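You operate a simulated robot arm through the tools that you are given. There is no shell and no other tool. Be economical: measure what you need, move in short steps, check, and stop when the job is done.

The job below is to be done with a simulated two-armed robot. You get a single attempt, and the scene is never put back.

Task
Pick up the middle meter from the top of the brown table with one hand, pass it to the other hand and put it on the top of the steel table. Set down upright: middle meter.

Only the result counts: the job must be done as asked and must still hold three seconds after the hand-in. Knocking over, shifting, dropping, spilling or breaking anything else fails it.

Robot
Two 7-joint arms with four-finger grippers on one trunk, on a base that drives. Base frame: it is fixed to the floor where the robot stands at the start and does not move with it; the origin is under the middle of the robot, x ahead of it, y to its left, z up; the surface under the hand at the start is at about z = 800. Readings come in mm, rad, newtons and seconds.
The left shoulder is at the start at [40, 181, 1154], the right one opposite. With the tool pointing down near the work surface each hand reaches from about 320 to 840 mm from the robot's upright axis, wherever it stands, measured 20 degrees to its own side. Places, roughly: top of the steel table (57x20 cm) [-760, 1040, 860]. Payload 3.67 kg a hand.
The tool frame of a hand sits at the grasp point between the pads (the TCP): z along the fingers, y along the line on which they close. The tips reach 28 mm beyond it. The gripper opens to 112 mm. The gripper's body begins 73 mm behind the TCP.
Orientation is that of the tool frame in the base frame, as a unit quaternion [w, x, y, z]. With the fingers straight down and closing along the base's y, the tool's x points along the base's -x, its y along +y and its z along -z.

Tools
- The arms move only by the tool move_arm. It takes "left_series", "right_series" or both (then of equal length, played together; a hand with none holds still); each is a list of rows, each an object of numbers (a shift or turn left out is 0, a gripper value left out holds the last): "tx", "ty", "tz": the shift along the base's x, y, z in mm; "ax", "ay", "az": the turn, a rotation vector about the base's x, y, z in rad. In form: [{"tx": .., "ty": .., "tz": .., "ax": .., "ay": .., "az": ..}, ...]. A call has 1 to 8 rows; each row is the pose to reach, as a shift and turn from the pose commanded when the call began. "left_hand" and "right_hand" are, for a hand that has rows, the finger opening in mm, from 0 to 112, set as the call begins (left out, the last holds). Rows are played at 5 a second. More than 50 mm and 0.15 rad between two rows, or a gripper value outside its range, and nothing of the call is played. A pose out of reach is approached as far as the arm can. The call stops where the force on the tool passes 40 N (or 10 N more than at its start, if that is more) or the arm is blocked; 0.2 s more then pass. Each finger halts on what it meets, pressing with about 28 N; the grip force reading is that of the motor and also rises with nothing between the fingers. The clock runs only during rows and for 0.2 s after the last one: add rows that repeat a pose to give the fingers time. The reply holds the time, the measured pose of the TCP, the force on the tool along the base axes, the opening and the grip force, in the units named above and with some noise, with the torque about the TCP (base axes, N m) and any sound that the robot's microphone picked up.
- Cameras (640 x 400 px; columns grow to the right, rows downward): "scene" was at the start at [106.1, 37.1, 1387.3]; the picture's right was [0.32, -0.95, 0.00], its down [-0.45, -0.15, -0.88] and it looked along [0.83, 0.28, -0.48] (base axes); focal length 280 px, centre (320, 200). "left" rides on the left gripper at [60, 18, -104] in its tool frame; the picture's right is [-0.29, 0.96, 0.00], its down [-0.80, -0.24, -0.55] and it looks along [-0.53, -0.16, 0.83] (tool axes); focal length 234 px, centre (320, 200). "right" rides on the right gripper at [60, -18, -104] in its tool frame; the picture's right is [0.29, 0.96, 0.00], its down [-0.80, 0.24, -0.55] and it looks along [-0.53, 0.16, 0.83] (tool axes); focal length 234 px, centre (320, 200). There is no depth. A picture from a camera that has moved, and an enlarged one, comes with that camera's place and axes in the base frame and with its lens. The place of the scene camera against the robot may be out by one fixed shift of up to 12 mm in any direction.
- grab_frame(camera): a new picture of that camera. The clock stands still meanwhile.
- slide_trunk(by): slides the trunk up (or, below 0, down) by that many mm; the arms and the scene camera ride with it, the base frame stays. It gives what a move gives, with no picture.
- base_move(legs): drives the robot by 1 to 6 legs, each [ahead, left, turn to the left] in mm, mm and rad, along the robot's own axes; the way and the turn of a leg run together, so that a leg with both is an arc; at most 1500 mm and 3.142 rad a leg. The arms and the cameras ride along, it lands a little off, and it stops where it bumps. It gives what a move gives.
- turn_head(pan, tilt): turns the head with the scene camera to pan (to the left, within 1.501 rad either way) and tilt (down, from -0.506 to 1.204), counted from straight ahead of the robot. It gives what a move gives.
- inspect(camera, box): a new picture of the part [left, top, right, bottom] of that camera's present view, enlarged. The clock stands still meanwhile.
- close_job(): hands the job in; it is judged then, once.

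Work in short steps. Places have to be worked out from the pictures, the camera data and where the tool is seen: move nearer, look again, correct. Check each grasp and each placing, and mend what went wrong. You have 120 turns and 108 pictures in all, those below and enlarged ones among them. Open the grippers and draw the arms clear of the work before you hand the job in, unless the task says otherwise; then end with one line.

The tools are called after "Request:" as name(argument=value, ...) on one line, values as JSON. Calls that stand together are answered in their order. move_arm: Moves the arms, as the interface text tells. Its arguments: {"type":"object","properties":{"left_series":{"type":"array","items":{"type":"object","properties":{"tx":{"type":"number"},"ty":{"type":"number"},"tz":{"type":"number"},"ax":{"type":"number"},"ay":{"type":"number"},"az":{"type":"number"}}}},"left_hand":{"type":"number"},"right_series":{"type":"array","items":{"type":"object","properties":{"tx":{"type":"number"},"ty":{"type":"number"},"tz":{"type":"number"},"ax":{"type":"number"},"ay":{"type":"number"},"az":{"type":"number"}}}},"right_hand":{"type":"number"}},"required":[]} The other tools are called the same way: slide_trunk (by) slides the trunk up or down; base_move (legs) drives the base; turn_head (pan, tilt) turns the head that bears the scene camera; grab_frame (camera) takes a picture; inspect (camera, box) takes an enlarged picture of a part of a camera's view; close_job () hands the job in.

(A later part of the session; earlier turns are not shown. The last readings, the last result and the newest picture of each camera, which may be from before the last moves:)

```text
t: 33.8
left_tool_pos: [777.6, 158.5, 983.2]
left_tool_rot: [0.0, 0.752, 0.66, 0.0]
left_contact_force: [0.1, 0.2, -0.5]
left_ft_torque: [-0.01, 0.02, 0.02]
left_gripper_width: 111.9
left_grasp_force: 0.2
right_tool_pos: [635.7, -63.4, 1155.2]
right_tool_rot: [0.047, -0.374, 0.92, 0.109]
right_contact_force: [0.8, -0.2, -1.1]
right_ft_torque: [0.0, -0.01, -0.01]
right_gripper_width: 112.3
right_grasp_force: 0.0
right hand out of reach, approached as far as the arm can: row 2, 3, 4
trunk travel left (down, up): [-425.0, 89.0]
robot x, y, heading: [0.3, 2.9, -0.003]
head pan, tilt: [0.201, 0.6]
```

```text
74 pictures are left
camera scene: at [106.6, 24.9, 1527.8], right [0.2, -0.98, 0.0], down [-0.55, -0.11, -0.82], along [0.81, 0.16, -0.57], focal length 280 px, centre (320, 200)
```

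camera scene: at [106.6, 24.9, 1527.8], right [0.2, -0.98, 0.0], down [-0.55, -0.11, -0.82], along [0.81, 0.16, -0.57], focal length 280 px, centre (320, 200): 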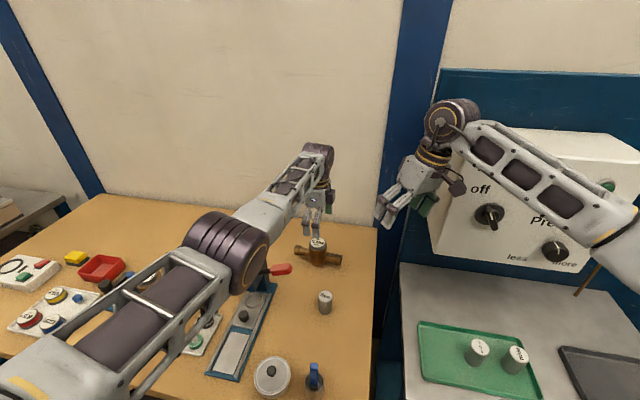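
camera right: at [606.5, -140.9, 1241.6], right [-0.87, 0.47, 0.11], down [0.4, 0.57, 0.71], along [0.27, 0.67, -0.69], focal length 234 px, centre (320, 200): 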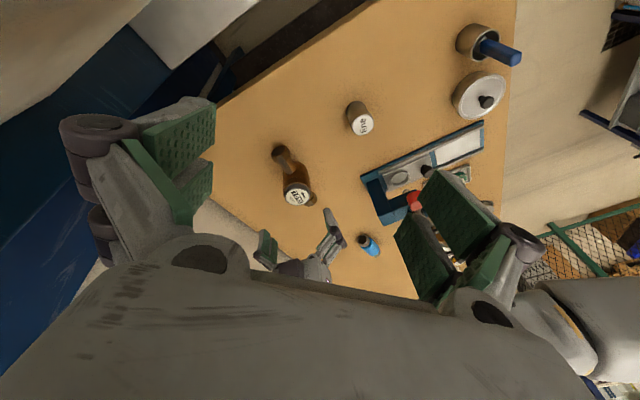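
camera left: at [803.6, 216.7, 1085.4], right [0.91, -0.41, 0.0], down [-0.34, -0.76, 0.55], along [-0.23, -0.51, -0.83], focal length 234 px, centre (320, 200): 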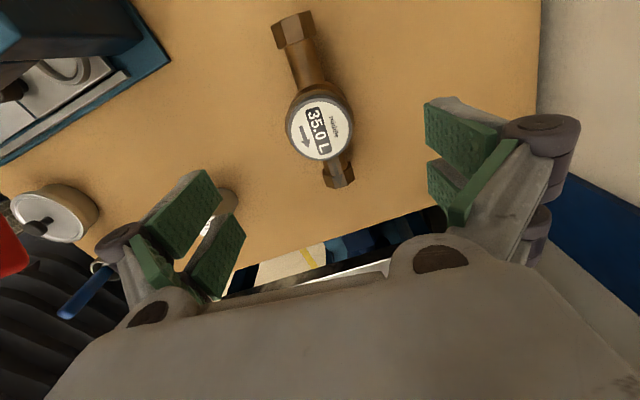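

The right hand runs out of joint range at this height. I lower it and try the turn again, since the left managed the mirrored turn at a lower height.

Request:
move_arm(right_series=[{"tz": -40, "tx": -10}, {"tz": -80, "tx": -20}, {"tz": -120, "tx": -20}, {"tz": -160, "tx": -20}, {"tz": -190, "tx": -20}])

Request:
move_arm(right_series=[{"az": 0.12}, {"az": 0.24}, {"az": 0.36}, {"az": 0.48}, {"az": 0.6}])

```text
t: 35.0
left_tool_pos: [778.5, 159.7, 983.1]
left_tool_rot: [0.001, 0.751, 0.66, 0.0]
left_contact_force: [0.3, -0.7, -0.1]
left_ft_torque: [-0.01, -0.01, 0.01]
left_gripper_width: 112.1
left_grasp_force: 0.1
right_tool_pos: [615.7, -62.2, 983.9]
right_tool_rot: [0.049, -0.373, 0.92, 0.109]
right_contact_force: [-0.3, 0.8, -0.3]
right_ft_torque: [-0.01, 0.04, 0.03]
right_gripper_width: 112.1
right_grasp_force: 0.1
right hand out of reach, approached as far as the arm can: row 5
trunk travel left (down, up): [-425.0, 89.0]
robot x, y, heading: [1.9, 0.3, 0.0]
head pan, tilt: [0.201, 0.6]
```

```text
t: 36.2
left_tool_pos: [777.9, 159.9, 982.7]
left_tool_rot: [-0.001, 0.752, 0.66, -0.001]
left_contact_force: [0.0, 0.0, -0.4]
left_ft_torque: [0.03, -0.01, 0.0]
left_gripper_width: 112.2
left_grasp_force: 0.1
right_tool_pos: [616.6, -63.4, 985.3]
right_tool_rot: [0.048, -0.373, 0.92, 0.109]
right_contact_force: [0.2, -0.7, 0.1]
right_ft_torque: [0.01, -0.01, -0.01]
right_gripper_width: 112.5
right_grasp_force: 0.0
right hand out of reach, approached as far as the arm can: row 1, 2, 3, 4, 5
trunk travel left (down, up): [-425.0, 89.0]
robot x, y, heading: [1.0, 1.0, -0.001]
head pan, tilt: [0.201, 0.6]
```

The right wrist is limited in this sense of turn. I return it to neutral and turn it the other way (fingers still closing along x, camera inboard), which is fine once the hand leans well to the right.

Request:
move_arm(right_series=[{"ax": -0.037, "ay": 0.016, "az": -0.128, "ty": -10}, {"ax": -0.075, "ay": 0.033, "az": -0.256, "ty": -20}, {"ax": -0.112, "ay": 0.049, "az": -0.383, "ty": -30}, {"ax": -0.149, "ay": 0.065, "az": -0.511, "ty": -40}, {"ax": -0.187, "ay": 0.082, "az": -0.639, "ty": -50}, {"ax": -0.224, "ay": 0.098, "az": -0.767, "ty": -60}])

Request:
move_arm(right_series=[{"az": -0.15}, {"az": -0.3}, {"az": -0.45}, {"az": -0.6}, {"az": -0.75}, {"az": -0.9}, {"az": -1.05}, {"az": -1.2}])

Request:
move_arm(right_series=[{"az": -0.15}, {"az": -0.3}, {"az": -0.4}, {"az": -0.5}])

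```text
t: 37.6
left_tool_pos: [778.2, 160.0, 981.6]
left_tool_rot: [0.0, 0.751, 0.66, 0.0]
left_contact_force: [0.3, -0.5, 0.2]
left_ft_torque: [0.0, 0.01, 0.03]
left_gripper_width: 112.0
left_grasp_force: 0.0
right_tool_pos: [615.1, -122.5, 986.4]
right_tool_rot: [0.0, 0.001, 1.0, -0.001]
right_contact_force: [-0.2, 0.2, 0.5]
right_ft_torque: [0.04, -0.02, 0.04]
right_gripper_width: 112.0
right_grasp_force: 0.0
trunk travel left (down, up): [-425.0, 89.0]
robot x, y, heading: [1.3, -0.2, 0.001]
head pan, tilt: [0.201, 0.6]
```

```text
t: 39.4
left_tool_pos: [779.1, 159.3, 981.9]
left_tool_rot: [0.0, 0.751, 0.66, -0.001]
left_contact_force: [0.3, 0.9, -0.5]
left_ft_torque: [-0.03, 0.0, 0.02]
left_gripper_width: 111.7
left_grasp_force: 0.2
right_tool_pos: [615.3, -120.5, 985.8]
right_tool_rot: [0.0, 0.565, 0.825, -0.001]
right_contact_force: [-0.1, 0.1, -0.4]
right_ft_torque: [-0.01, -0.03, -0.05]
right_gripper_width: 112.2
right_grasp_force: 0.0
trunk travel left (down, up): [-425.0, 89.0]
robot x, y, heading: [1.9, -0.9, -0.003]
head pan, tilt: [0.201, 0.6]
```

```text
t: 40.4
left_tool_pos: [777.0, 159.9, 981.6]
left_tool_rot: [0.0, 0.751, 0.66, 0.0]
left_contact_force: [-0.4, -0.8, 0.3]
left_ft_torque: [-0.03, -0.02, -0.01]
left_gripper_width: 112.0
left_grasp_force: 0.1
right_tool_pos: [615.2, -121.6, 986.6]
right_tool_rot: [0.0, 0.752, 0.66, -0.002]
right_contact_force: [0.9, -0.2, 0.4]
right_ft_torque: [0.01, -0.02, 0.0]
right_gripper_width: 112.1
right_grasp_force: 0.0
trunk travel left (down, up): [-425.0, 89.0]
robot x, y, heading: [-0.1, -1.0, -0.002]
head pan, tilt: [0.201, 0.6]
```

That turn works. Now I lean the right hand 45° (fingers pointing left and down) and move toward a spot right of the stub.

Request:
move_arm(right_series=[{"ax": 0.13, "ay": -0.017, "tx": 15}, {"ax": 0.26, "ay": -0.034, "tx": 30}, {"ax": 0.39, "ay": -0.051, "tx": 45}, {"ax": 0.52, "ay": -0.068, "tx": 60}, {"ax": 0.65, "ay": -0.085, "tx": 80}, {"ax": 0.778, "ay": -0.102, "tx": 100}])

Request:
move_arm(right_series=[{"tx": 20, "ty": 25, "tz": -10}, {"tx": 40, "ty": 50, "tz": -20}, {"tx": 55, "ty": 80, "tz": -30}, {"tx": 55, "ty": 110, "tz": -40}, {"tx": 55, "ty": 140, "tz": -50}])

Request:
grab_frame(camera="right")

Request:
grab_frame(camera="scene")

```text
t: 41.3
left_tool_pos: [773.4, 160.0, 986.3]
left_tool_rot: [0.002, 0.752, 0.66, 0.002]
left_contact_force: [-0.2, -0.4, 0.5]
left_ft_torque: [0.1, 0.04, -0.02]
left_gripper_width: 111.7
left_grasp_force: 0.1
right_tool_pos: [645.1, -106.9, 991.9]
right_tool_rot: [-0.132, 0.728, 0.658, 0.143]
right_contact_force: [-37.1, 10.9, 14.7]
right_ft_torque: [-2.53, -5.09, -1.79]
right_gripper_width: 112.0
right_grasp_force: 0.1
trunk travel left (down, up): [-425.0, 89.0]
robot x, y, heading: [0.4, -1.3, -0.002]
head pan, tilt: [0.201, 0.6]
stopped in row 4 (right hand): the force on the tool passed its limit at 67 N (the readings are from after the stop); the commanded pose is now the measured one
```

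```text
t: 41.5
left_tool_pos: [772.2, 157.5, 985.7]
left_tool_rot: [0.001, 0.752, 0.659, 0.001]
left_contact_force: [0.1, -0.8, 0.2]
left_ft_torque: [0.03, 0.01, -0.01]
left_gripper_width: 112.0
left_grasp_force: 0.0
right_tool_pos: [644.4, -107.5, 991.7]
right_tool_rot: [-0.132, 0.728, 0.658, 0.141]
right_contact_force: [-36.8, -8.4, 11.2]
right_ft_torque: [0.33, -5.02, -2.51]
right_gripper_width: 112.1
right_grasp_force: 0.1
trunk travel left (down, up): [-425.0, 89.0]
robot x, y, heading: [-3.7, -1.1, -0.003]
head pan, tilt: [0.201, 0.6]
stopped in row 1 (right hand): the force on the tool passed its limit at 86 N (the readings are from after the stop); the commanded pose is now the measured one
```

```text
73 pictures are left
camera right: at [630.1, -90.6, 1110.2], right [0.98, 0.17, 0.1], down [0.15, -0.97, 0.21], along [0.13, -0.19, -0.97], focal length 234 px, centre (320, 200)
```

right: 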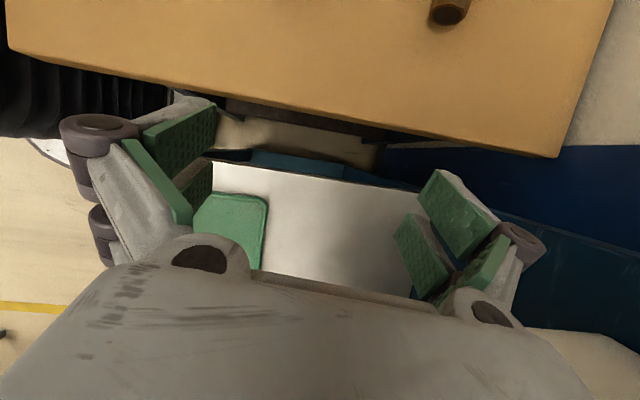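

```text
72 pictures are left
camera scene: at [98.7, 24.0, 1528.3], right [0.2, -0.98, 0.0], down [-0.55, -0.11, -0.83], along [0.81, 0.16, -0.56], focal length 280 px, centre (320, 200)
```

scene: 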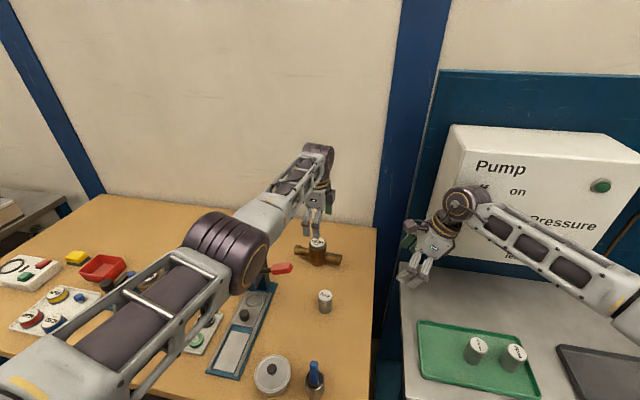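

The right wrist touched the pump panel while leaning. I back it straight off toward the robot and inward first.

Request:
move_arm(right_series=[{"tx": -25}, {"tx": -50, "ty": 10}, {"tx": -75, "ty": 30}, {"tx": -75, "ty": 60}, {"tx": -75, "ty": 90}])

Request:
turn_head(pan=-0.3, tilt=0.6)

Request:
grab_frame(camera="scene")

```text
t: 42.7
left_tool_pos: [776.2, 160.0, 982.7]
left_tool_rot: [0.0, 0.751, 0.66, 0.0]
left_contact_force: [-0.6, 0.7, -1.1]
left_ft_torque: [-0.01, 0.01, 0.01]
left_gripper_width: 112.1
left_grasp_force: 0.1
right_tool_pos: [574.6, -16.1, 987.0]
right_tool_rot: [-0.132, 0.73, 0.657, 0.139]
right_contact_force: [0.2, -0.2, -0.6]
right_ft_torque: [-0.05, -0.02, -0.01]
right_gripper_width: 112.0
right_grasp_force: 0.0
trunk travel left (down, up): [-425.0, 89.0]
robot x, y, heading: [-1.7, 0.7, 0.005]
head pan, tilt: [0.201, 0.6]
```

```text
t: 43.7
left_tool_pos: [777.8, 159.0, 981.6]
left_tool_rot: [-0.001, 0.751, 0.66, 0.0]
left_contact_force: [0.8, -0.3, -0.3]
left_ft_torque: [0.0, 0.03, -0.01]
left_gripper_width: 111.9
left_grasp_force: 0.1
right_tool_pos: [572.7, -17.0, 985.9]
right_tool_rot: [-0.132, 0.729, 0.657, 0.14]
right_contact_force: [0.2, -0.3, -0.1]
right_ft_torque: [0.01, 0.0, 0.02]
right_gripper_width: 112.0
right_grasp_force: 0.1
trunk travel left (down, up): [-425.0, 89.0]
robot x, y, heading: [-4.2, 1.1, -0.005]
head pan, tilt: [-0.3, 0.6]
```

```text
71 pictures are left
camera scene: at [103.3, -17.7, 1527.8], right [-0.29, -0.96, 0.0], down [-0.54, 0.17, -0.82], along [0.79, -0.24, -0.57], focal length 280 px, centre (320, 200)
```

scene: 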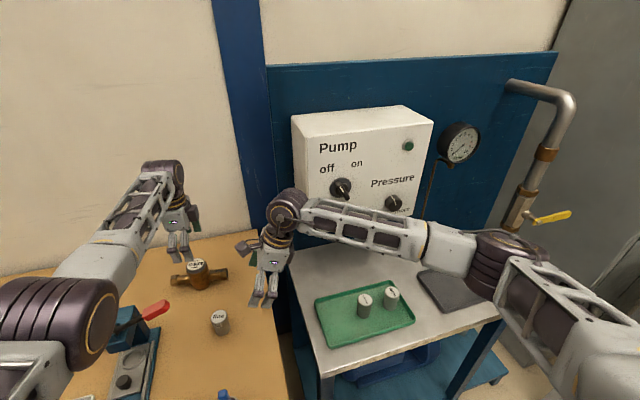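

I check the panel knobs after the touch.

Request:
inspect(camera="scene", box=[280, 100, 440, 220])

```text
3.33 times, centred on (360, 160) of scene
camera zoom: at [103.3, -17.7, 1527.8], right [-0.29, -0.96, 0.0], down [-0.54, 0.17, -0.82], along [0.79, -0.24, -0.57], focal length 932 px, centre (187, 333)
```

zoom: 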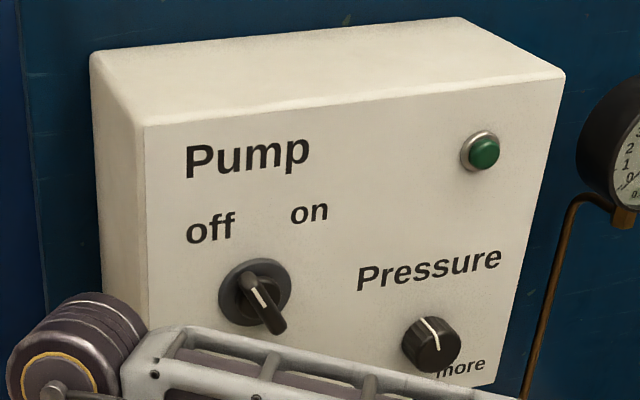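

The panel is intact and the pump knob still points to "off". I add the rest of the lean while moving inward, then come in beside the stub.

Request:
move_arm(right_series=[{"ax": 0.1, "ay": -0.013, "ty": 12}, {"ax": 0.2, "ay": -0.026, "ty": 24}, {"ax": 0.3, "ay": -0.039, "ty": 36}, {"ax": 0.405, "ay": -0.053, "ty": 50}, {"ax": 0.405, "ay": -0.053, "tx": 40, "ty": 60}, {"ax": 0.405, "ay": -0.053, "tx": 85, "ty": 70, "tz": -10}, {"ax": 0.405, "ay": -0.053, "tx": 130, "ty": 75, "tz": -20}])

Request:
move_arm(right_series=[{"tx": 35, "ty": 0, "tz": -10}, {"tx": 69, "ty": 0, "tz": -30}])

Request:
grab_frame(camera="right")

Request:
turn_head(pan=0.15, tilt=0.6)

Request:
grab_frame(camera="scene")

```text
t: 45.3
left_tool_pos: [777.3, 161.8, 982.5]
left_tool_rot: [-0.001, 0.751, 0.66, 0.0]
left_contact_force: [0.4, 0.0, 0.0]
left_ft_torque: [-0.07, 0.01, -0.02]
left_gripper_width: 112.1
left_grasp_force: 0.0
right_tool_pos: [707.9, 60.2, 969.4]
right_tool_rot: [-0.259, 0.683, 0.62, 0.288]
right_contact_force: [0.1, 0.8, -0.1]
right_ft_torque: [-0.01, 0.03, -0.01]
right_gripper_width: 112.0
right_grasp_force: 0.1
trunk travel left (down, up): [-425.0, 89.0]
robot x, y, heading: [-5.9, -2.4, -0.001]
head pan, tilt: [-0.3, 0.6]
```

```text
t: 45.9
left_tool_pos: [777.3, 164.4, 982.0]
left_tool_rot: [0.001, 0.75, 0.661, -0.001]
left_contact_force: [0.0, 0.9, -0.4]
left_ft_torque: [-0.14, 0.0, 0.0]
left_gripper_width: 112.0
left_grasp_force: 0.1
right_tool_pos: [762.2, 58.7, 941.8]
right_tool_rot: [-0.258, 0.683, 0.62, 0.287]
right_contact_force: [0.8, -7.3, -4.3]
right_ft_torque: [0.74, 0.07, 0.13]
right_gripper_width: 112.1
right_grasp_force: 0.1
right hand out of reach, approached as far as the arm can: row 2
trunk travel left (down, up): [-425.0, 89.0]
robot x, y, heading: [-2.6, 2.6, -0.0]
head pan, tilt: [-0.3, 0.6]
```

```text
69 pictures are left
camera right: at [740.1, 29.1, 1056.4], right [0.97, 0.11, 0.21], down [0.14, -0.97, -0.18], along [0.18, 0.2, -0.96], focal length 234 px, centre (320, 200)
```

right: 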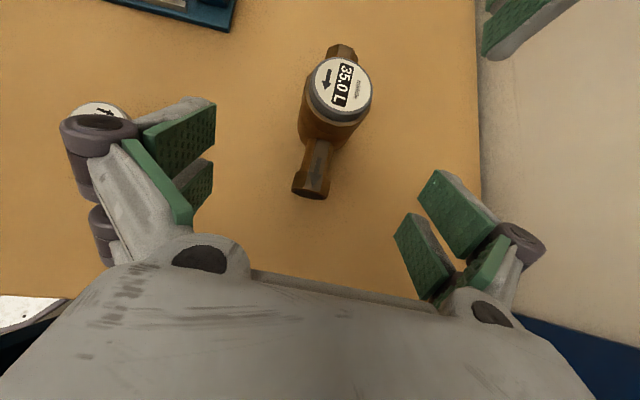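

```text
t: 46.8
left_tool_pos: [777.7, 159.9, 983.3]
left_tool_rot: [0.0, 0.751, 0.66, 0.0]
left_contact_force: [-1.1, 0.1, 0.1]
left_ft_torque: [-0.04, 0.0, -0.01]
left_gripper_width: 112.2
left_grasp_force: 0.2
right_tool_pos: [760.7, 62.8, 947.3]
right_tool_rot: [-0.26, 0.678, 0.623, 0.29]
right_contact_force: [0.4, 0.3, 0.2]
right_ft_torque: [0.02, 0.03, 0.03]
right_gripper_width: 112.2
right_grasp_force: 0.1
trunk travel left (down, up): [-425.0, 89.0]
robot x, y, heading: [-3.2, 1.5, -0.002]
head pan, tilt: [0.15, 0.6]
```

```text
68 pictures are left
camera scene: at [106.2, 21.2, 1527.8], right [0.15, -0.99, 0.0], down [-0.56, -0.08, -0.82], along [0.82, 0.12, -0.57], focal length 280 px, centre (320, 200)
```

scene: 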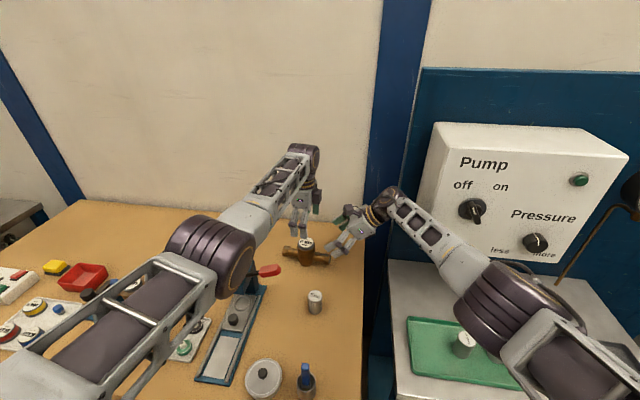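

The right hand is at its reach limit at x≈761 from this height. Lowering the trunk by 60 mm helps its reach and brings both open hands down around the meter.

Request:
slide_trunk(by=-60)

Request:
move_arm(right_series=[{"tx": 5, "ty": 0, "tz": -10}, {"tx": 10, "ty": 0, "tz": -20}, {"tx": 10, "ty": 0, "tz": -20}])

Request:
grab_frame(camera="right")

Request:
grab_frame(camera="scene")

```text
t: 47.8
left_tool_pos: [777.8, 160.2, 921.9]
left_tool_rot: [0.001, 0.751, 0.66, 0.0]
left_contact_force: [-0.4, 0.0, -0.8]
left_ft_torque: [-0.04, -0.01, -0.01]
left_gripper_width: 112.0
left_grasp_force: 0.0
right_tool_pos: [761.5, 58.1, 883.4]
right_tool_rot: [-0.26, 0.682, 0.619, 0.288]
right_contact_force: [-0.2, -0.1, -0.7]
right_ft_torque: [0.0, 0.02, -0.01]
right_gripper_width: 112.0
right_grasp_force: 0.0
trunk travel left (down, up): [-365.0, 149.0]
robot x, y, heading: [-1.6, 0.5, -0.001]
head pan, tilt: [0.15, 0.6]
```

```text
t: 48.6
left_tool_pos: [777.2, 160.0, 920.5]
left_tool_rot: [-0.001, 0.751, 0.66, 0.0]
left_contact_force: [-0.3, 0.5, -0.1]
left_ft_torque: [-0.01, -0.02, 0.02]
left_gripper_width: 112.0
left_grasp_force: 0.1
right_tool_pos: [759.3, 54.9, 868.2]
right_tool_rot: [-0.259, 0.683, 0.619, 0.288]
right_contact_force: [-0.1, 0.1, 0.0]
right_ft_torque: [0.0, 0.01, 0.01]
right_gripper_width: 112.2
right_grasp_force: 0.1
right hand out of reach, approached as far as the arm can: row 1, 2, 3
trunk travel left (down, up): [-365.0, 149.0]
robot x, y, heading: [0.3, 1.4, 0.001]
head pan, tilt: [0.15, 0.6]
```

```text
67 pictures are left
camera right: at [739.2, 24.1, 983.0], right [0.97, 0.11, 0.21], down [0.14, -0.97, -0.18], along [0.18, 0.21, -0.96], focal length 234 px, centre (320, 200)
```

right: 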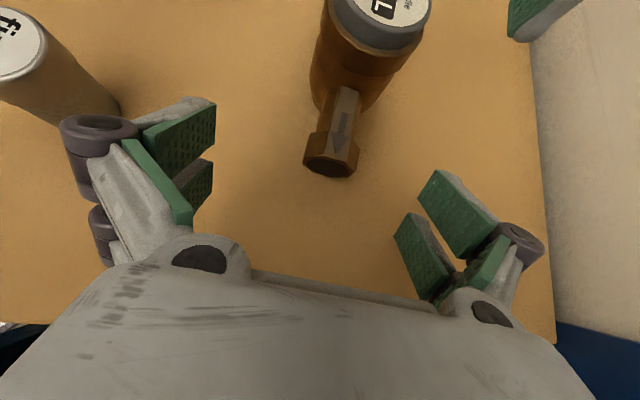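

```text
66 pictures are left
camera scene: at [106.1, 21.3, 1467.1], right [0.15, -0.99, 0.0], down [-0.56, -0.08, -0.82], along [0.82, 0.12, -0.57], focal length 280 px, centre (320, 200)
```

scene: 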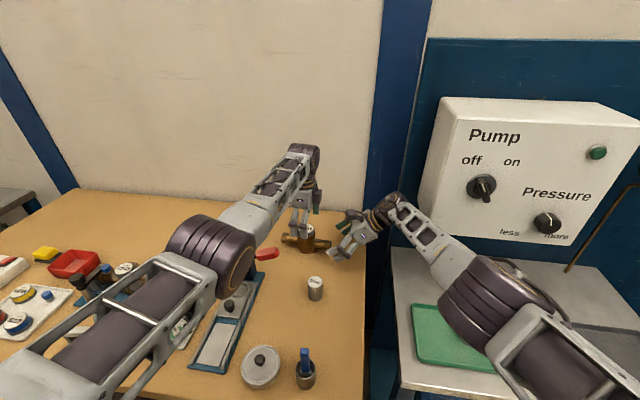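

The right hand is still short of reach. I lift both hands and lower the trunk a further 90 mm (back to the original height), so the right shoulder is nearer.

Request:
move_arm(left_series=[{"tz": 25}, {"tz": 50}, {"tz": 75}, {"tz": 100}, {"tz": 130}], right_series=[{"tz": 20}, {"tx": -10, "tz": 40}, {"tx": -20, "tz": 60}, {"tx": -30, "tz": 80}, {"tx": -30, "tz": 95}])

Request:
slide_trunk(by=-90)

Request:
move_arm(right_series=[{"tx": 15}, {"tx": 30}, {"tx": 42}, {"tx": 42}])

Request:
grab_frame(camera="right")

```text
t: 49.8
left_tool_pos: [773.7, 215.1, 1050.7]
left_tool_rot: [0.002, 0.735, 0.679, 0.001]
left_contact_force: [0.1, -2.7, 0.6]
left_ft_torque: [0.26, -0.03, 0.01]
left_gripper_width: 111.6
left_grasp_force: 0.0
right_tool_pos: [754.9, 55.0, 881.8]
right_tool_rot: [-0.26, 0.738, 0.576, 0.238]
right_contact_force: [-0.4, -0.2, -0.2]
right_ft_torque: [-0.07, 0.01, -0.04]
right_gripper_width: 111.9
right_grasp_force: 0.1
right hand out of reach, approached as far as the arm can: row 1, 2, 3
trunk travel left (down, up): [-365.0, 149.0]
robot x, y, heading: [7.1, 18.7, 0.053]
head pan, tilt: [0.15, 0.6]
stopped in row 5 (right hand): the force on the tool passed its limit at 56 N (the readings are from after the stop); the commanded pose is now the measured one
```

```text
t: 50.8
left_tool_pos: [770.5, 212.4, 970.3]
left_tool_rot: [0.002, 0.735, 0.678, 0.002]
left_contact_force: [-0.5, -0.2, 0.6]
left_ft_torque: [0.14, -0.03, -0.02]
left_gripper_width: 111.9
left_grasp_force: 0.0
right_tool_pos: [761.5, 60.2, 824.6]
right_tool_rot: [-0.258, 0.73, 0.579, 0.256]
right_contact_force: [4.4, 0.2, 17.8]
right_ft_torque: [-0.46, -1.02, 0.09]
right_gripper_width: 112.6
right_grasp_force: 0.0
trunk travel left (down, up): [-285.0, 229.0]
robot x, y, heading: [6.1, 14.9, 0.048]
head pan, tilt: [0.15, 0.6]
stopped: the force on the tool passed its limit at 52 N (the readings are from after the stop); the commanded pose is now the measured one
```

```text
t: 51.8
left_tool_pos: [775.2, 214.0, 969.7]
left_tool_rot: [0.001, 0.734, 0.679, 0.001]
left_contact_force: [0.5, -0.5, 0.3]
left_ft_torque: [0.0, -0.02, 0.02]
left_gripper_width: 112.1
left_grasp_force: 0.0
right_tool_pos: [789.4, 52.1, 820.4]
right_tool_rot: [-0.258, 0.735, 0.574, 0.252]
right_contact_force: [-11.2, 14.3, 32.0]
right_ft_torque: [0.11, 1.17, -0.68]
right_gripper_width: 110.0
right_grasp_force: 0.0
right hand out of reach, approached as far as the arm can: row 2, 3, 4
trunk travel left (down, up): [-285.0, 229.0]
robot x, y, heading: [8.7, 10.0, 0.043]
head pan, tilt: [0.15, 0.6]
```

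```text
65 pictures are left
camera right: at [777.7, 27.8, 938.0], right [0.99, 0.0, 0.11], down [0.02, -0.99, -0.14], along [0.11, 0.15, -0.98], focal length 234 px, centre (320, 200)
```

right: 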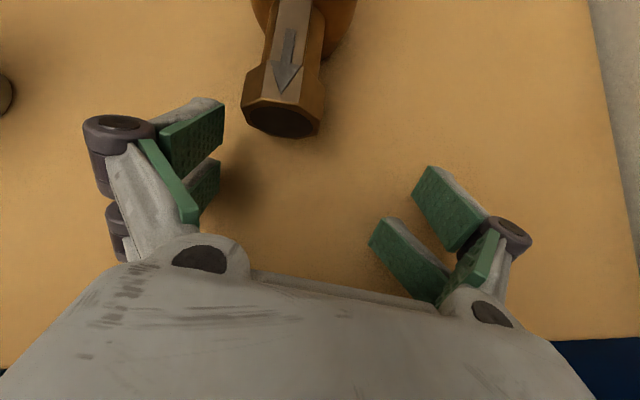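

The right arm got obstructed and the base was nudged (heading 0.043), and the fingertips now press on the table. I look at the whole picture before moving anything.

Request:
turn_head(pan=-0.2, tilt=0.75)

Request:
grab_frame(camera="scene")

```text
t: 52.6
left_tool_pos: [776.3, 212.6, 969.7]
left_tool_rot: [0.002, 0.735, 0.678, 0.002]
left_contact_force: [0.2, -0.5, 0.0]
left_ft_torque: [-0.02, 0.0, -0.02]
left_gripper_width: 111.9
left_grasp_force: 0.0
right_tool_pos: [789.5, 50.5, 820.0]
right_tool_rot: [-0.257, 0.736, 0.572, 0.254]
right_contact_force: [-5.7, 13.1, 38.2]
right_ft_torque: [-0.07, 0.96, -0.71]
right_gripper_width: 109.9
right_grasp_force: 0.1
trunk travel left (down, up): [-285.0, 229.0]
robot x, y, heading: [7.6, 11.7, 0.041]
head pan, tilt: [-0.201, 0.75]
```

```text
64 pictures are left
camera scene: at [104.6, 10.5, 1375.3], right [-0.15, -0.99, 0.0], down [-0.67, 0.1, -0.73], along [0.73, -0.11, -0.68], focal length 280 px, centre (320, 200)
```

scene: 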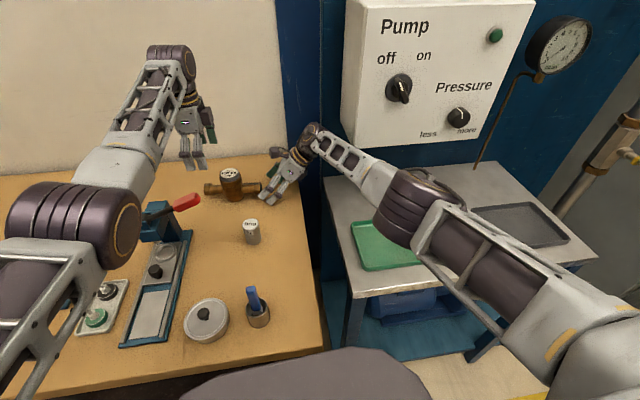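

The right forearm is wedged under the pump panel, so that side is too cramped. New plan: the left hand picks the meter straight down by its left stub. I then drive to open space, where the right hand takes the body. First I free the right arm: unload, narrow the fingers and draw back.

Request:
move_arm(right_series=[{"ty": -8, "tz": 5}, {"ty": -15, "tz": 10}, {"ty": -25, "tz": 12}, {"tx": -20, "ty": -35, "tz": 14}], right_hand=30)

Request:
grab_frame(camera="scene")

Request:
grab_frame(camera="right")

```text
t: 53.2
left_tool_pos: [771.1, 213.0, 972.0]
left_tool_rot: [0.001, 0.733, 0.68, 0.002]
left_contact_force: [0.8, -1.2, 0.3]
left_ft_torque: [0.1, 0.01, -0.01]
left_gripper_width: 111.9
left_grasp_force: 0.1
right_tool_pos: [777.2, 60.5, 831.5]
right_tool_rot: [-0.27, 0.725, 0.583, 0.249]
right_contact_force: [-25.9, -18.3, 52.7]
right_ft_torque: [-0.37, 2.34, 0.64]
right_gripper_width: 60.5
right_grasp_force: 24.5
trunk travel left (down, up): [-285.0, 229.0]
robot x, y, heading: [5.7, 12.6, 0.051]
head pan, tilt: [-0.201, 0.75]
stopped in row 2 (right hand): the force on the tool passed its limit at 74 N (the readings are from after the stop); the commanded pose is now the measured one
```

```text
63 pictures are left
camera scene: at [102.4, 7.3, 1375.6], right [-0.15, -0.99, 0.0], down [-0.67, 0.1, -0.73], along [0.73, -0.11, -0.68], focal length 280 px, centre (320, 200)
```

scene: 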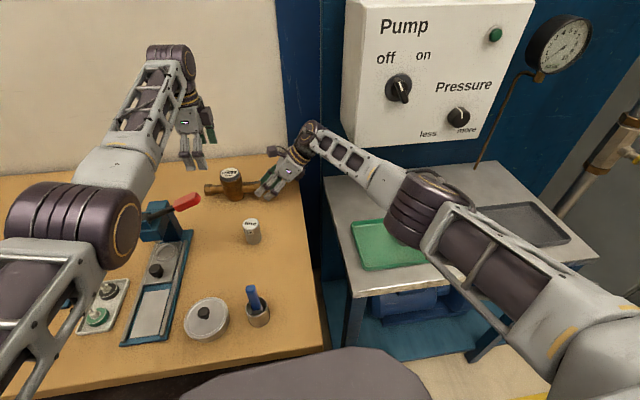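

```text
62 pictures are left
camera right: at [767.6, 34.5, 948.1], right [0.99, 0.04, 0.1], down [0.05, -0.99, -0.16], along [0.09, 0.16, -0.98], focal length 234 px, centre (320, 200)
```

right: 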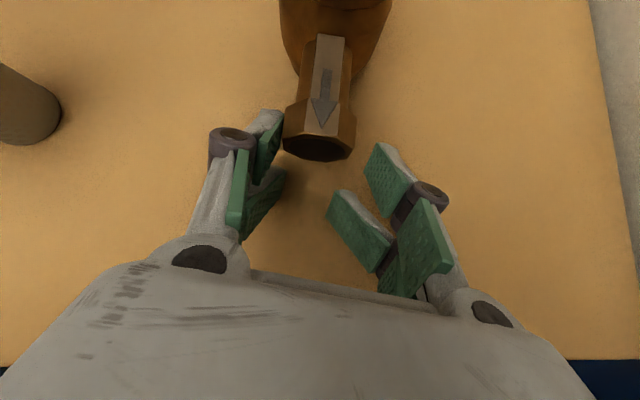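

The wrist probably touches the blue post ahead. I open the fingers off the nut and pull straight back toward the robot with a slight rise.

Request:
move_arm(right_series=[{"tz": 4}, {"tx": -6, "tz": 8}, {"tx": -12, "tz": 14}, {"tx": -20, "tz": 22}], right_hand=112)

Request:
grab_frame(camera="right")

```text
t: 54.2
left_tool_pos: [778.0, 222.4, 965.3]
left_tool_rot: [0.002, 0.733, 0.681, -0.002]
left_contact_force: [0.3, 0.4, 0.6]
left_ft_torque: [0.04, -0.04, 0.02]
left_gripper_width: 112.0
left_grasp_force: 0.1
right_tool_pos: [758.8, 65.2, 838.8]
right_tool_rot: [-0.266, 0.729, 0.582, 0.241]
right_contact_force: [-0.3, 0.3, -0.5]
right_ft_torque: [-0.03, -0.03, -0.02]
right_gripper_width: 112.0
right_grasp_force: 0.0
trunk travel left (down, up): [-285.0, 229.0]
robot x, y, heading: [8.3, 14.9, 0.049]
head pan, tilt: [-0.201, 0.75]
```

```text
61 pictures are left
camera right: at [750.5, 42.6, 956.8], right [1.0, 0.04, 0.09], down [0.05, -0.99, -0.14], along [0.08, 0.14, -0.99], focal length 234 px, centre (320, 200)
```

right: 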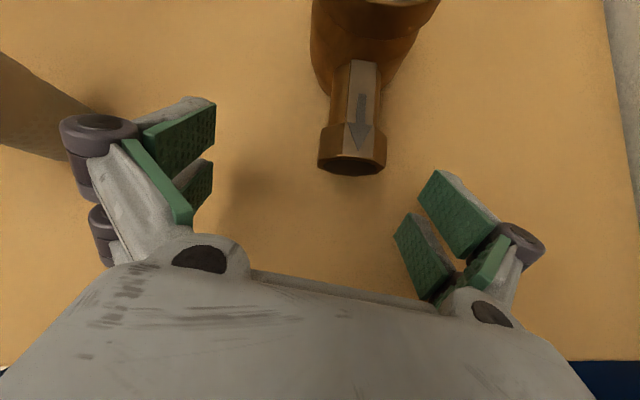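

Free now with zero forces. I raise the right hand in small steps while backing off.

Request:
move_arm(right_series=[{"tx": -5, "tz": 15}, {"tx": -10, "tz": 30}, {"tx": -15, "tz": 45}, {"tx": -20, "tz": 60}, {"tx": -25, "tz": 75}])

Request:
grab_frame(camera="scene")

```text
t: 55.4
left_tool_pos: [776.6, 220.7, 965.7]
left_tool_rot: [0.003, 0.734, 0.68, -0.001]
left_contact_force: [-0.1, 0.7, 0.3]
left_ft_torque: [-0.03, 0.03, 0.03]
left_gripper_width: 111.8
left_grasp_force: 0.1
right_tool_pos: [732.6, 63.3, 911.5]
right_tool_rot: [-0.266, 0.729, 0.583, 0.241]
right_contact_force: [0.2, -0.2, -0.9]
right_ft_torque: [0.02, 0.01, -0.01]
right_gripper_width: 112.0
right_grasp_force: 0.0
trunk travel left (down, up): [-285.0, 229.0]
robot x, y, heading: [7.3, 11.0, 0.047]
head pan, tilt: [-0.201, 0.75]
```

```text
60 pictures are left
camera scene: at [107.9, 17.3, 1375.0], right [-0.15, -0.99, 0.01], down [-0.67, 0.1, -0.73], along [0.72, -0.11, -0.68], focal length 280 px, centre (320, 200)
```

scene: 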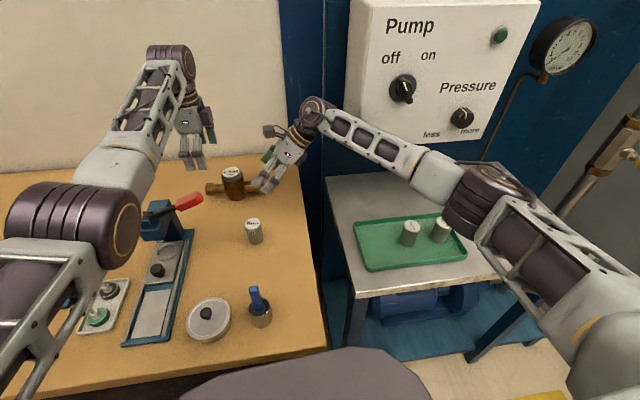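

The cans and the panel are fine. I retract the right hand to a clear spot and place the left hand above the left stub for a look.

Request:
move_arm(right_series=[{"tx": -35, "ty": -10, "tz": 20}, {"tx": -70, "ty": -20, "tz": 40}, {"tx": -105, "ty": -30, "tz": 60}, {"tx": -140, "ty": -40, "tz": 70}, {"tx": -170, "ty": -50, "tz": 80}], left_series=[{"tx": 2, "ty": -5, "az": -0.05}, {"tx": 5, "ty": -10, "az": -0.05}, {"tx": 8, "ty": -15, "tz": -5, "az": -0.05}, {"tx": 8, "ty": -15, "tz": -15, "az": -0.05}, {"tx": 8, "ty": -15, "tz": -25, "az": -0.05}])

Request:
grab_frame(camera="left")

Request:
inspect(camera="scene", box=[130, 130, 290, 230])

```text
t: 56.6
left_tool_pos: [785.2, 199.1, 943.2]
left_tool_rot: [0.0, 0.75, 0.661, 0.001]
left_contact_force: [-0.9, 0.2, 0.2]
left_ft_torque: [0.01, 0.04, -0.02]
left_gripper_width: 111.9
left_grasp_force: 0.1
right_tool_pos: [568.7, -1.3, 996.7]
right_tool_rot: [-0.265, 0.732, 0.578, 0.246]
right_contact_force: [-0.7, -0.4, 0.0]
right_ft_torque: [-0.01, 0.01, 0.01]
right_gripper_width: 111.9
right_grasp_force: 0.0
trunk travel left (down, up): [-285.0, 229.0]
robot x, y, heading: [6.8, 13.5, 0.049]
head pan, tilt: [-0.201, 0.75]
```

```text
59 pictures are left
camera left: at [809.1, 256.1, 1045.5], right [0.91, -0.41, 0.0], down [-0.34, -0.76, 0.55], along [-0.22, -0.5, -0.83], focal length 234 px, centre (320, 200)
```

left: 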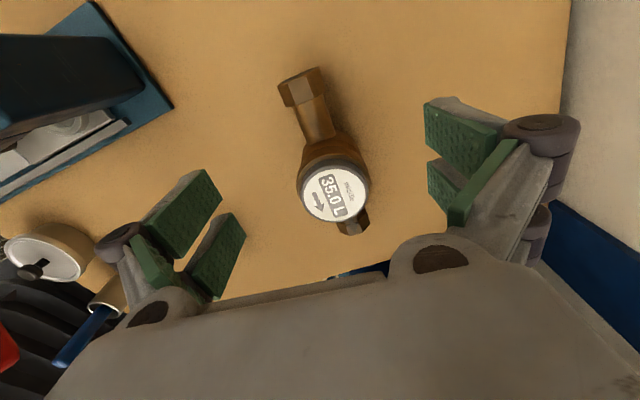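

```text
4.00 times, centred on (210, 180) of scene
camera zoom: at [108.2, 8.6, 1374.9], right [-0.15, -0.99, 0.0], down [-0.67, 0.1, -0.73], along [0.72, -0.11, -0.68], focal length 1119 px, centre (760, 280)
```

zoom: 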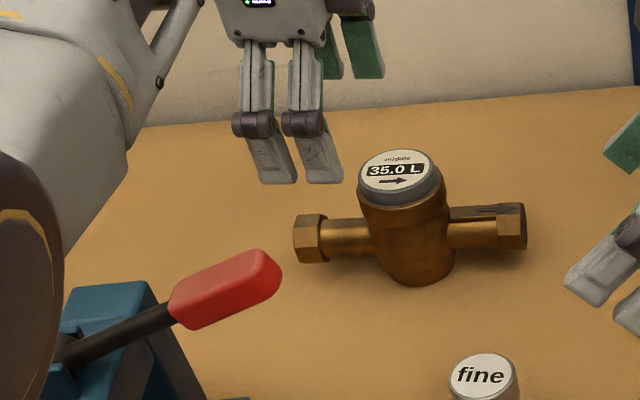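

The left stub centre is at about (786,207), and the pipe is now turned only about −0.07. I align (+0.06) and descend to grip the stub.

Request:
move_arm(left_series=[{"tx": 1, "ty": 8, "tz": -20, "az": 0.06}, {"tx": 1, "ty": 8, "tz": -55, "az": 0.06}, {"tx": 1, "ty": 8, "tz": -90, "az": 0.06}, {"tx": 1, "ty": 8, "tz": -110, "az": 0.06}])

Request:
move_arm(left_series=[{"tz": 0}, {"tz": 0}, {"tz": 0}, {"tz": 0}, {"tz": 0}], left_hand=0)

Request:
grab_frame(camera="left")

Request:
inspect(camera="scene", box=[170, 130, 270, 220])

```text
t: 57.6
left_tool_pos: [776.8, 210.5, 832.8]
left_tool_rot: [0.0, 0.729, 0.684, 0.0]
left_contact_force: [-0.5, 0.3, 0.9]
left_ft_torque: [-0.02, 0.0, 0.01]
left_gripper_width: 112.0
left_grasp_force: 0.1
left hand out of reach, approached as far as the arm can: row 3, 4
right_tool_pos: [569.7, -0.4, 996.4]
right_tool_rot: [-0.265, 0.731, 0.579, 0.244]
right_contact_force: [-0.5, 0.0, 0.0]
right_ft_torque: [0.0, 0.0, 0.0]
right_gripper_width: 111.9
right_grasp_force: 0.2
trunk travel left (down, up): [-285.0, 229.0]
robot x, y, heading: [4.7, 12.1, 0.047]
head pan, tilt: [-0.201, 0.75]
```

```text
t: 58.8
left_tool_pos: [778.4, 209.2, 832.5]
left_tool_rot: [0.0, 0.73, 0.684, 0.001]
left_contact_force: [4.5, 2.1, 3.0]
left_ft_torque: [-0.03, -0.01, 0.08]
left_gripper_width: 34.8
left_grasp_force: 28.1
right_tool_pos: [569.4, -1.4, 995.9]
right_tool_rot: [-0.265, 0.732, 0.578, 0.245]
right_contact_force: [0.6, -0.5, 0.2]
right_ft_torque: [0.0, 0.02, 0.04]
right_gripper_width: 112.1
right_grasp_force: 0.1
trunk travel left (down, up): [-285.0, 229.0]
robot x, y, heading: [8.6, 15.1, 0.047]
head pan, tilt: [-0.201, 0.75]
```

```text
57 pictures are left
camera left: at [799.1, 267.9, 937.1], right [0.94, -0.35, 0.0], down [-0.29, -0.78, 0.55], along [-0.19, -0.52, -0.83], focal length 234 px, centre (320, 200)
```

left: 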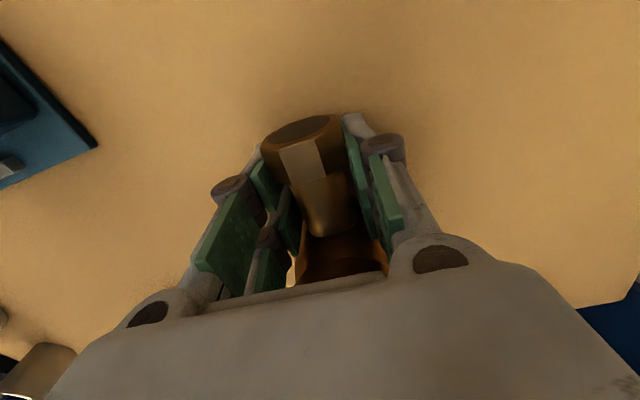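

```text
4.44 times, centred on (220, 175) of scene
camera zoom: at [109.0, 9.2, 1374.9], right [-0.15, -0.99, 0.0], down [-0.67, 0.1, -0.73], along [0.72, -0.11, -0.68], focal length 1243 px, centre (764, 311)
```

zoom: 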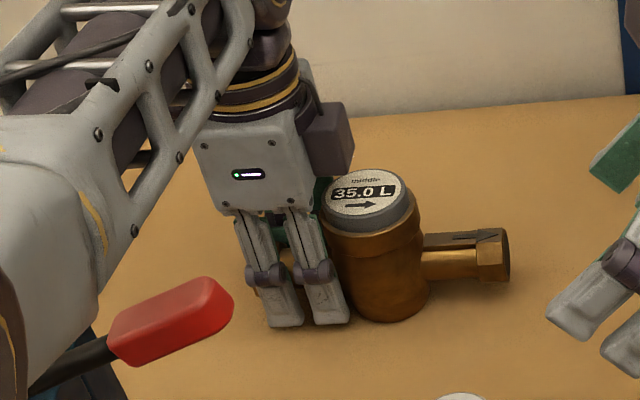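

Closed at 34.8 mm on the stub. I lift slowly to see whether it holds level.

Request:
move_arm(left_series=[{"tz": 4}, {"tz": 8}, {"tz": 12}, {"tz": 16}, {"tz": 20}, {"tz": 20}])

Request:
inspect(camera="scene", box=[170, 130, 270, 220])

```text
t: 60.2
left_tool_pos: [780.1, 209.4, 851.9]
left_tool_rot: [-0.001, 0.73, 0.684, 0.0]
left_contact_force: [-0.7, 0.1, -6.8]
left_ft_torque: [0.35, -0.02, -0.01]
left_gripper_width: 34.5
left_grasp_force: 28.2
right_tool_pos: [570.8, -0.3, 996.7]
right_tool_rot: [-0.265, 0.732, 0.578, 0.244]
right_contact_force: [0.8, 0.2, 0.6]
right_ft_torque: [-0.02, -0.01, -0.03]
right_gripper_width: 112.0
right_grasp_force: 0.1
trunk travel left (down, up): [-285.0, 229.0]
robot x, y, heading: [6.4, 12.9, 0.048]
head pan, tilt: [-0.201, 0.75]
```

```text
4.44 times, centred on (220, 175) of scene
camera zoom: at [110.0, 9.3, 1374.8], right [-0.15, -0.99, 0.0], down [-0.68, 0.1, -0.73], along [0.72, -0.11, -0.68], focal length 1243 px, centre (764, 311)
```

zoom: 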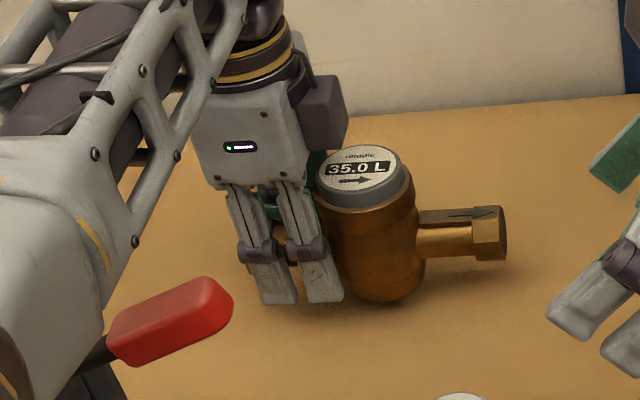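

It holds level (6.8 N, only 0.35 N·m). I raise everything with the trunk so the meter clears the press lever, then check.

Request:
slide_trunk(by=100)

Request:
slide_trunk(by=110)

Request:
turn_head(pan=0.1, tilt=0.65)

Request:
grab_frame(camera="scene")

```text
t: 61.5
left_tool_pos: [780.9, 208.1, 950.4]
left_tool_rot: [-0.001, 0.731, 0.683, -0.001]
left_contact_force: [0.6, -0.7, -6.6]
left_ft_torque: [0.35, -0.02, -0.01]
left_gripper_width: 34.7
left_grasp_force: 28.1
right_tool_pos: [569.4, -0.7, 1093.9]
right_tool_rot: [-0.265, 0.732, 0.578, 0.244]
right_contact_force: [-0.6, 0.4, -0.9]
right_ft_torque: [0.0, -0.03, 0.01]
right_gripper_width: 112.1
right_grasp_force: 0.0
trunk travel left (down, up): [-385.0, 129.0]
robot x, y, heading: [7.1, 15.8, 0.049]
head pan, tilt: [-0.201, 0.75]
```

```text
t: 62.9
left_tool_pos: [779.6, 209.4, 1061.3]
left_tool_rot: [-0.001, 0.73, 0.683, -0.001]
left_contact_force: [-0.2, 0.7, -6.1]
left_ft_torque: [0.39, 0.01, 0.01]
left_gripper_width: 34.6
left_grasp_force: 27.6
right_tool_pos: [570.2, -0.8, 1207.2]
right_tool_rot: [-0.265, 0.732, 0.578, 0.243]
right_contact_force: [-0.1, 0.7, -0.2]
right_ft_torque: [-0.03, -0.01, 0.01]
right_gripper_width: 112.0
right_grasp_force: 0.1
trunk travel left (down, up): [-495.0, 19.0]
robot x, y, heading: [6.1, 15.0, 0.048]
head pan, tilt: [-0.201, 0.75]
```

```text
t: 63.7
left_tool_pos: [780.7, 208.0, 1061.5]
left_tool_rot: [0.0, 0.73, 0.683, -0.001]
left_contact_force: [0.7, 0.2, -7.7]
left_ft_torque: [0.33, -0.04, -0.01]
left_gripper_width: 34.5
left_grasp_force: 28.1
right_tool_pos: [569.4, -0.5, 1206.7]
right_tool_rot: [-0.265, 0.732, 0.578, 0.245]
right_contact_force: [-0.2, 0.0, 0.4]
right_ft_torque: [0.0, 0.0, -0.02]
right_gripper_width: 112.0
right_grasp_force: 0.0
trunk travel left (down, up): [-495.0, 19.0]
robot x, y, heading: [7.7, 13.4, 0.048]
head pan, tilt: [0.099, 0.649]
```

```text
54 pictures are left
camera scene: at [114.2, 34.6, 1593.7], right [0.15, -0.99, 0.0], down [-0.6, -0.09, -0.8], along [0.79, 0.12, -0.61], focal length 280 px, centre (320, 200)
```

scene: 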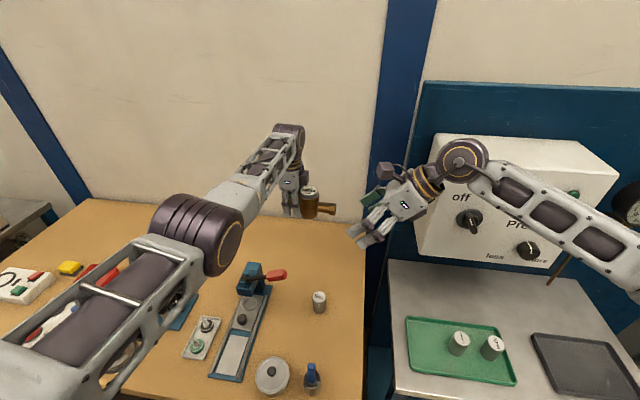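

All clear above the table. I drive straight back 350 mm into the open for the handover.

Request:
base_move(legs=[[-350, 0, 0]])

Request:
grab_frame(camera="scene")

```text
t: 66.0
left_tool_pos: [434.5, 191.7, 1061.2]
left_tool_rot: [-0.001, 0.73, 0.684, -0.001]
left_contact_force: [0.7, -0.4, -7.8]
left_ft_torque: [0.33, -0.02, -0.02]
left_gripper_width: 34.7
left_grasp_force: 28.3
right_tool_pos: [223.5, -18.5, 1205.5]
right_tool_rot: [-0.266, 0.732, 0.578, 0.244]
right_contact_force: [1.4, 0.8, 0.5]
right_ft_torque: [0.01, 0.0, 0.01]
right_gripper_width: 111.9
right_grasp_force: 0.0
trunk travel left (down, up): [-495.0, 19.0]
robot x, y, heading: [-340.1, -4.6, 0.048]
head pan, tilt: [0.099, 0.649]
```

```text
53 pictures are left
camera scene: at [-231.5, 17.8, 1593.5], right [0.15, -0.99, 0.0], down [-0.6, -0.09, -0.8], along [0.79, 0.12, -0.61], focal length 280 px, centre (320, 200)
```

scene: 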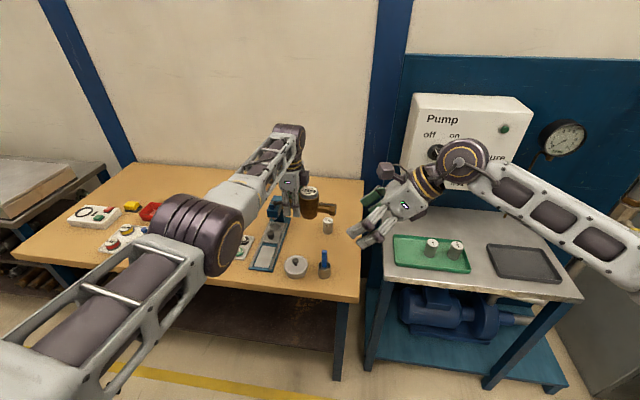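

Everything is stable. I bring the left hand with the meter nearer (−150, −40) and correct the right hand's orientation to match the pipe.

Request:
move_arm(left_series=[{"tx": -15}, {"tx": -40, "ty": -5}, {"tx": -65, "ty": -12}, {"tx": -90, "ty": -20}, {"tx": -115, "ty": -30}, {"tx": -138, "ty": -38}, {"tx": -150, "ty": -40}, {"tx": -150, "ty": -40}], right_series=[{"ax": 0.003, "ay": -0.054, "az": 0.063}, {"ax": 0.005, "ay": -0.108, "az": 0.126}, {"ax": 0.005, "ay": -0.108, "az": 0.126}, {"ax": 0.005, "ay": -0.108, "az": 0.126}, {"ax": 0.005, "ay": -0.108, "az": 0.126}, {"ax": 0.005, "ay": -0.108, "az": 0.126}, {"ax": 0.005, "ay": -0.108, "az": 0.126}, {"ax": 0.005, "ay": -0.108, "az": 0.126}])

Request:
grab_frame(camera="right")

Request:
grab_frame(camera="scene")

```text
t: 67.8
left_tool_pos: [282.1, 152.1, 1061.7]
left_tool_rot: [-0.001, 0.73, 0.683, 0.001]
left_contact_force: [0.4, -0.2, -7.2]
left_ft_torque: [0.35, -0.02, -0.05]
left_gripper_width: 34.5
left_grasp_force: 28.3
right_tool_pos: [222.6, -17.1, 1205.6]
right_tool_rot: [-0.251, 0.679, 0.635, 0.269]
right_contact_force: [-0.2, -0.2, -0.2]
right_ft_torque: [-0.01, 0.02, 0.01]
right_gripper_width: 112.1
right_grasp_force: 0.0
trunk travel left (down, up): [-495.0, 19.0]
robot x, y, heading: [-339.1, -6.7, 0.047]
head pan, tilt: [0.099, 0.649]
```

```text
52 pictures are left
camera right: at [203.5, -44.1, 1321.9], right [0.97, 0.15, 0.2], down [0.17, -0.97, -0.14], along [0.17, 0.17, -0.97], focal length 234 px, centre (320, 200)
```

right: 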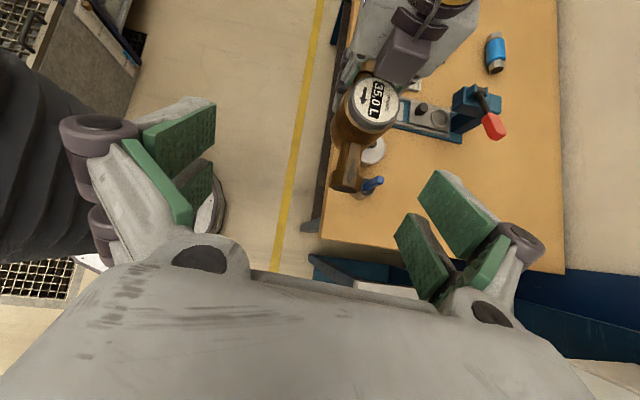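

```text
51 pictures are left
camera scene: at [-233.5, 17.1, 1593.7], right [0.15, -0.99, 0.0], down [-0.6, -0.09, -0.8], along [0.79, 0.12, -0.61], focal length 280 px, centre (320, 200)
```

scene: 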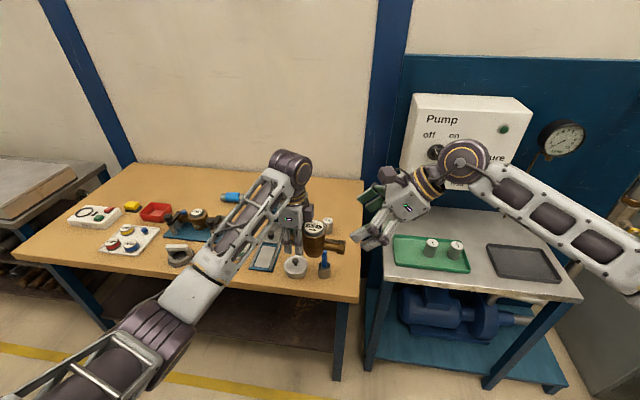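

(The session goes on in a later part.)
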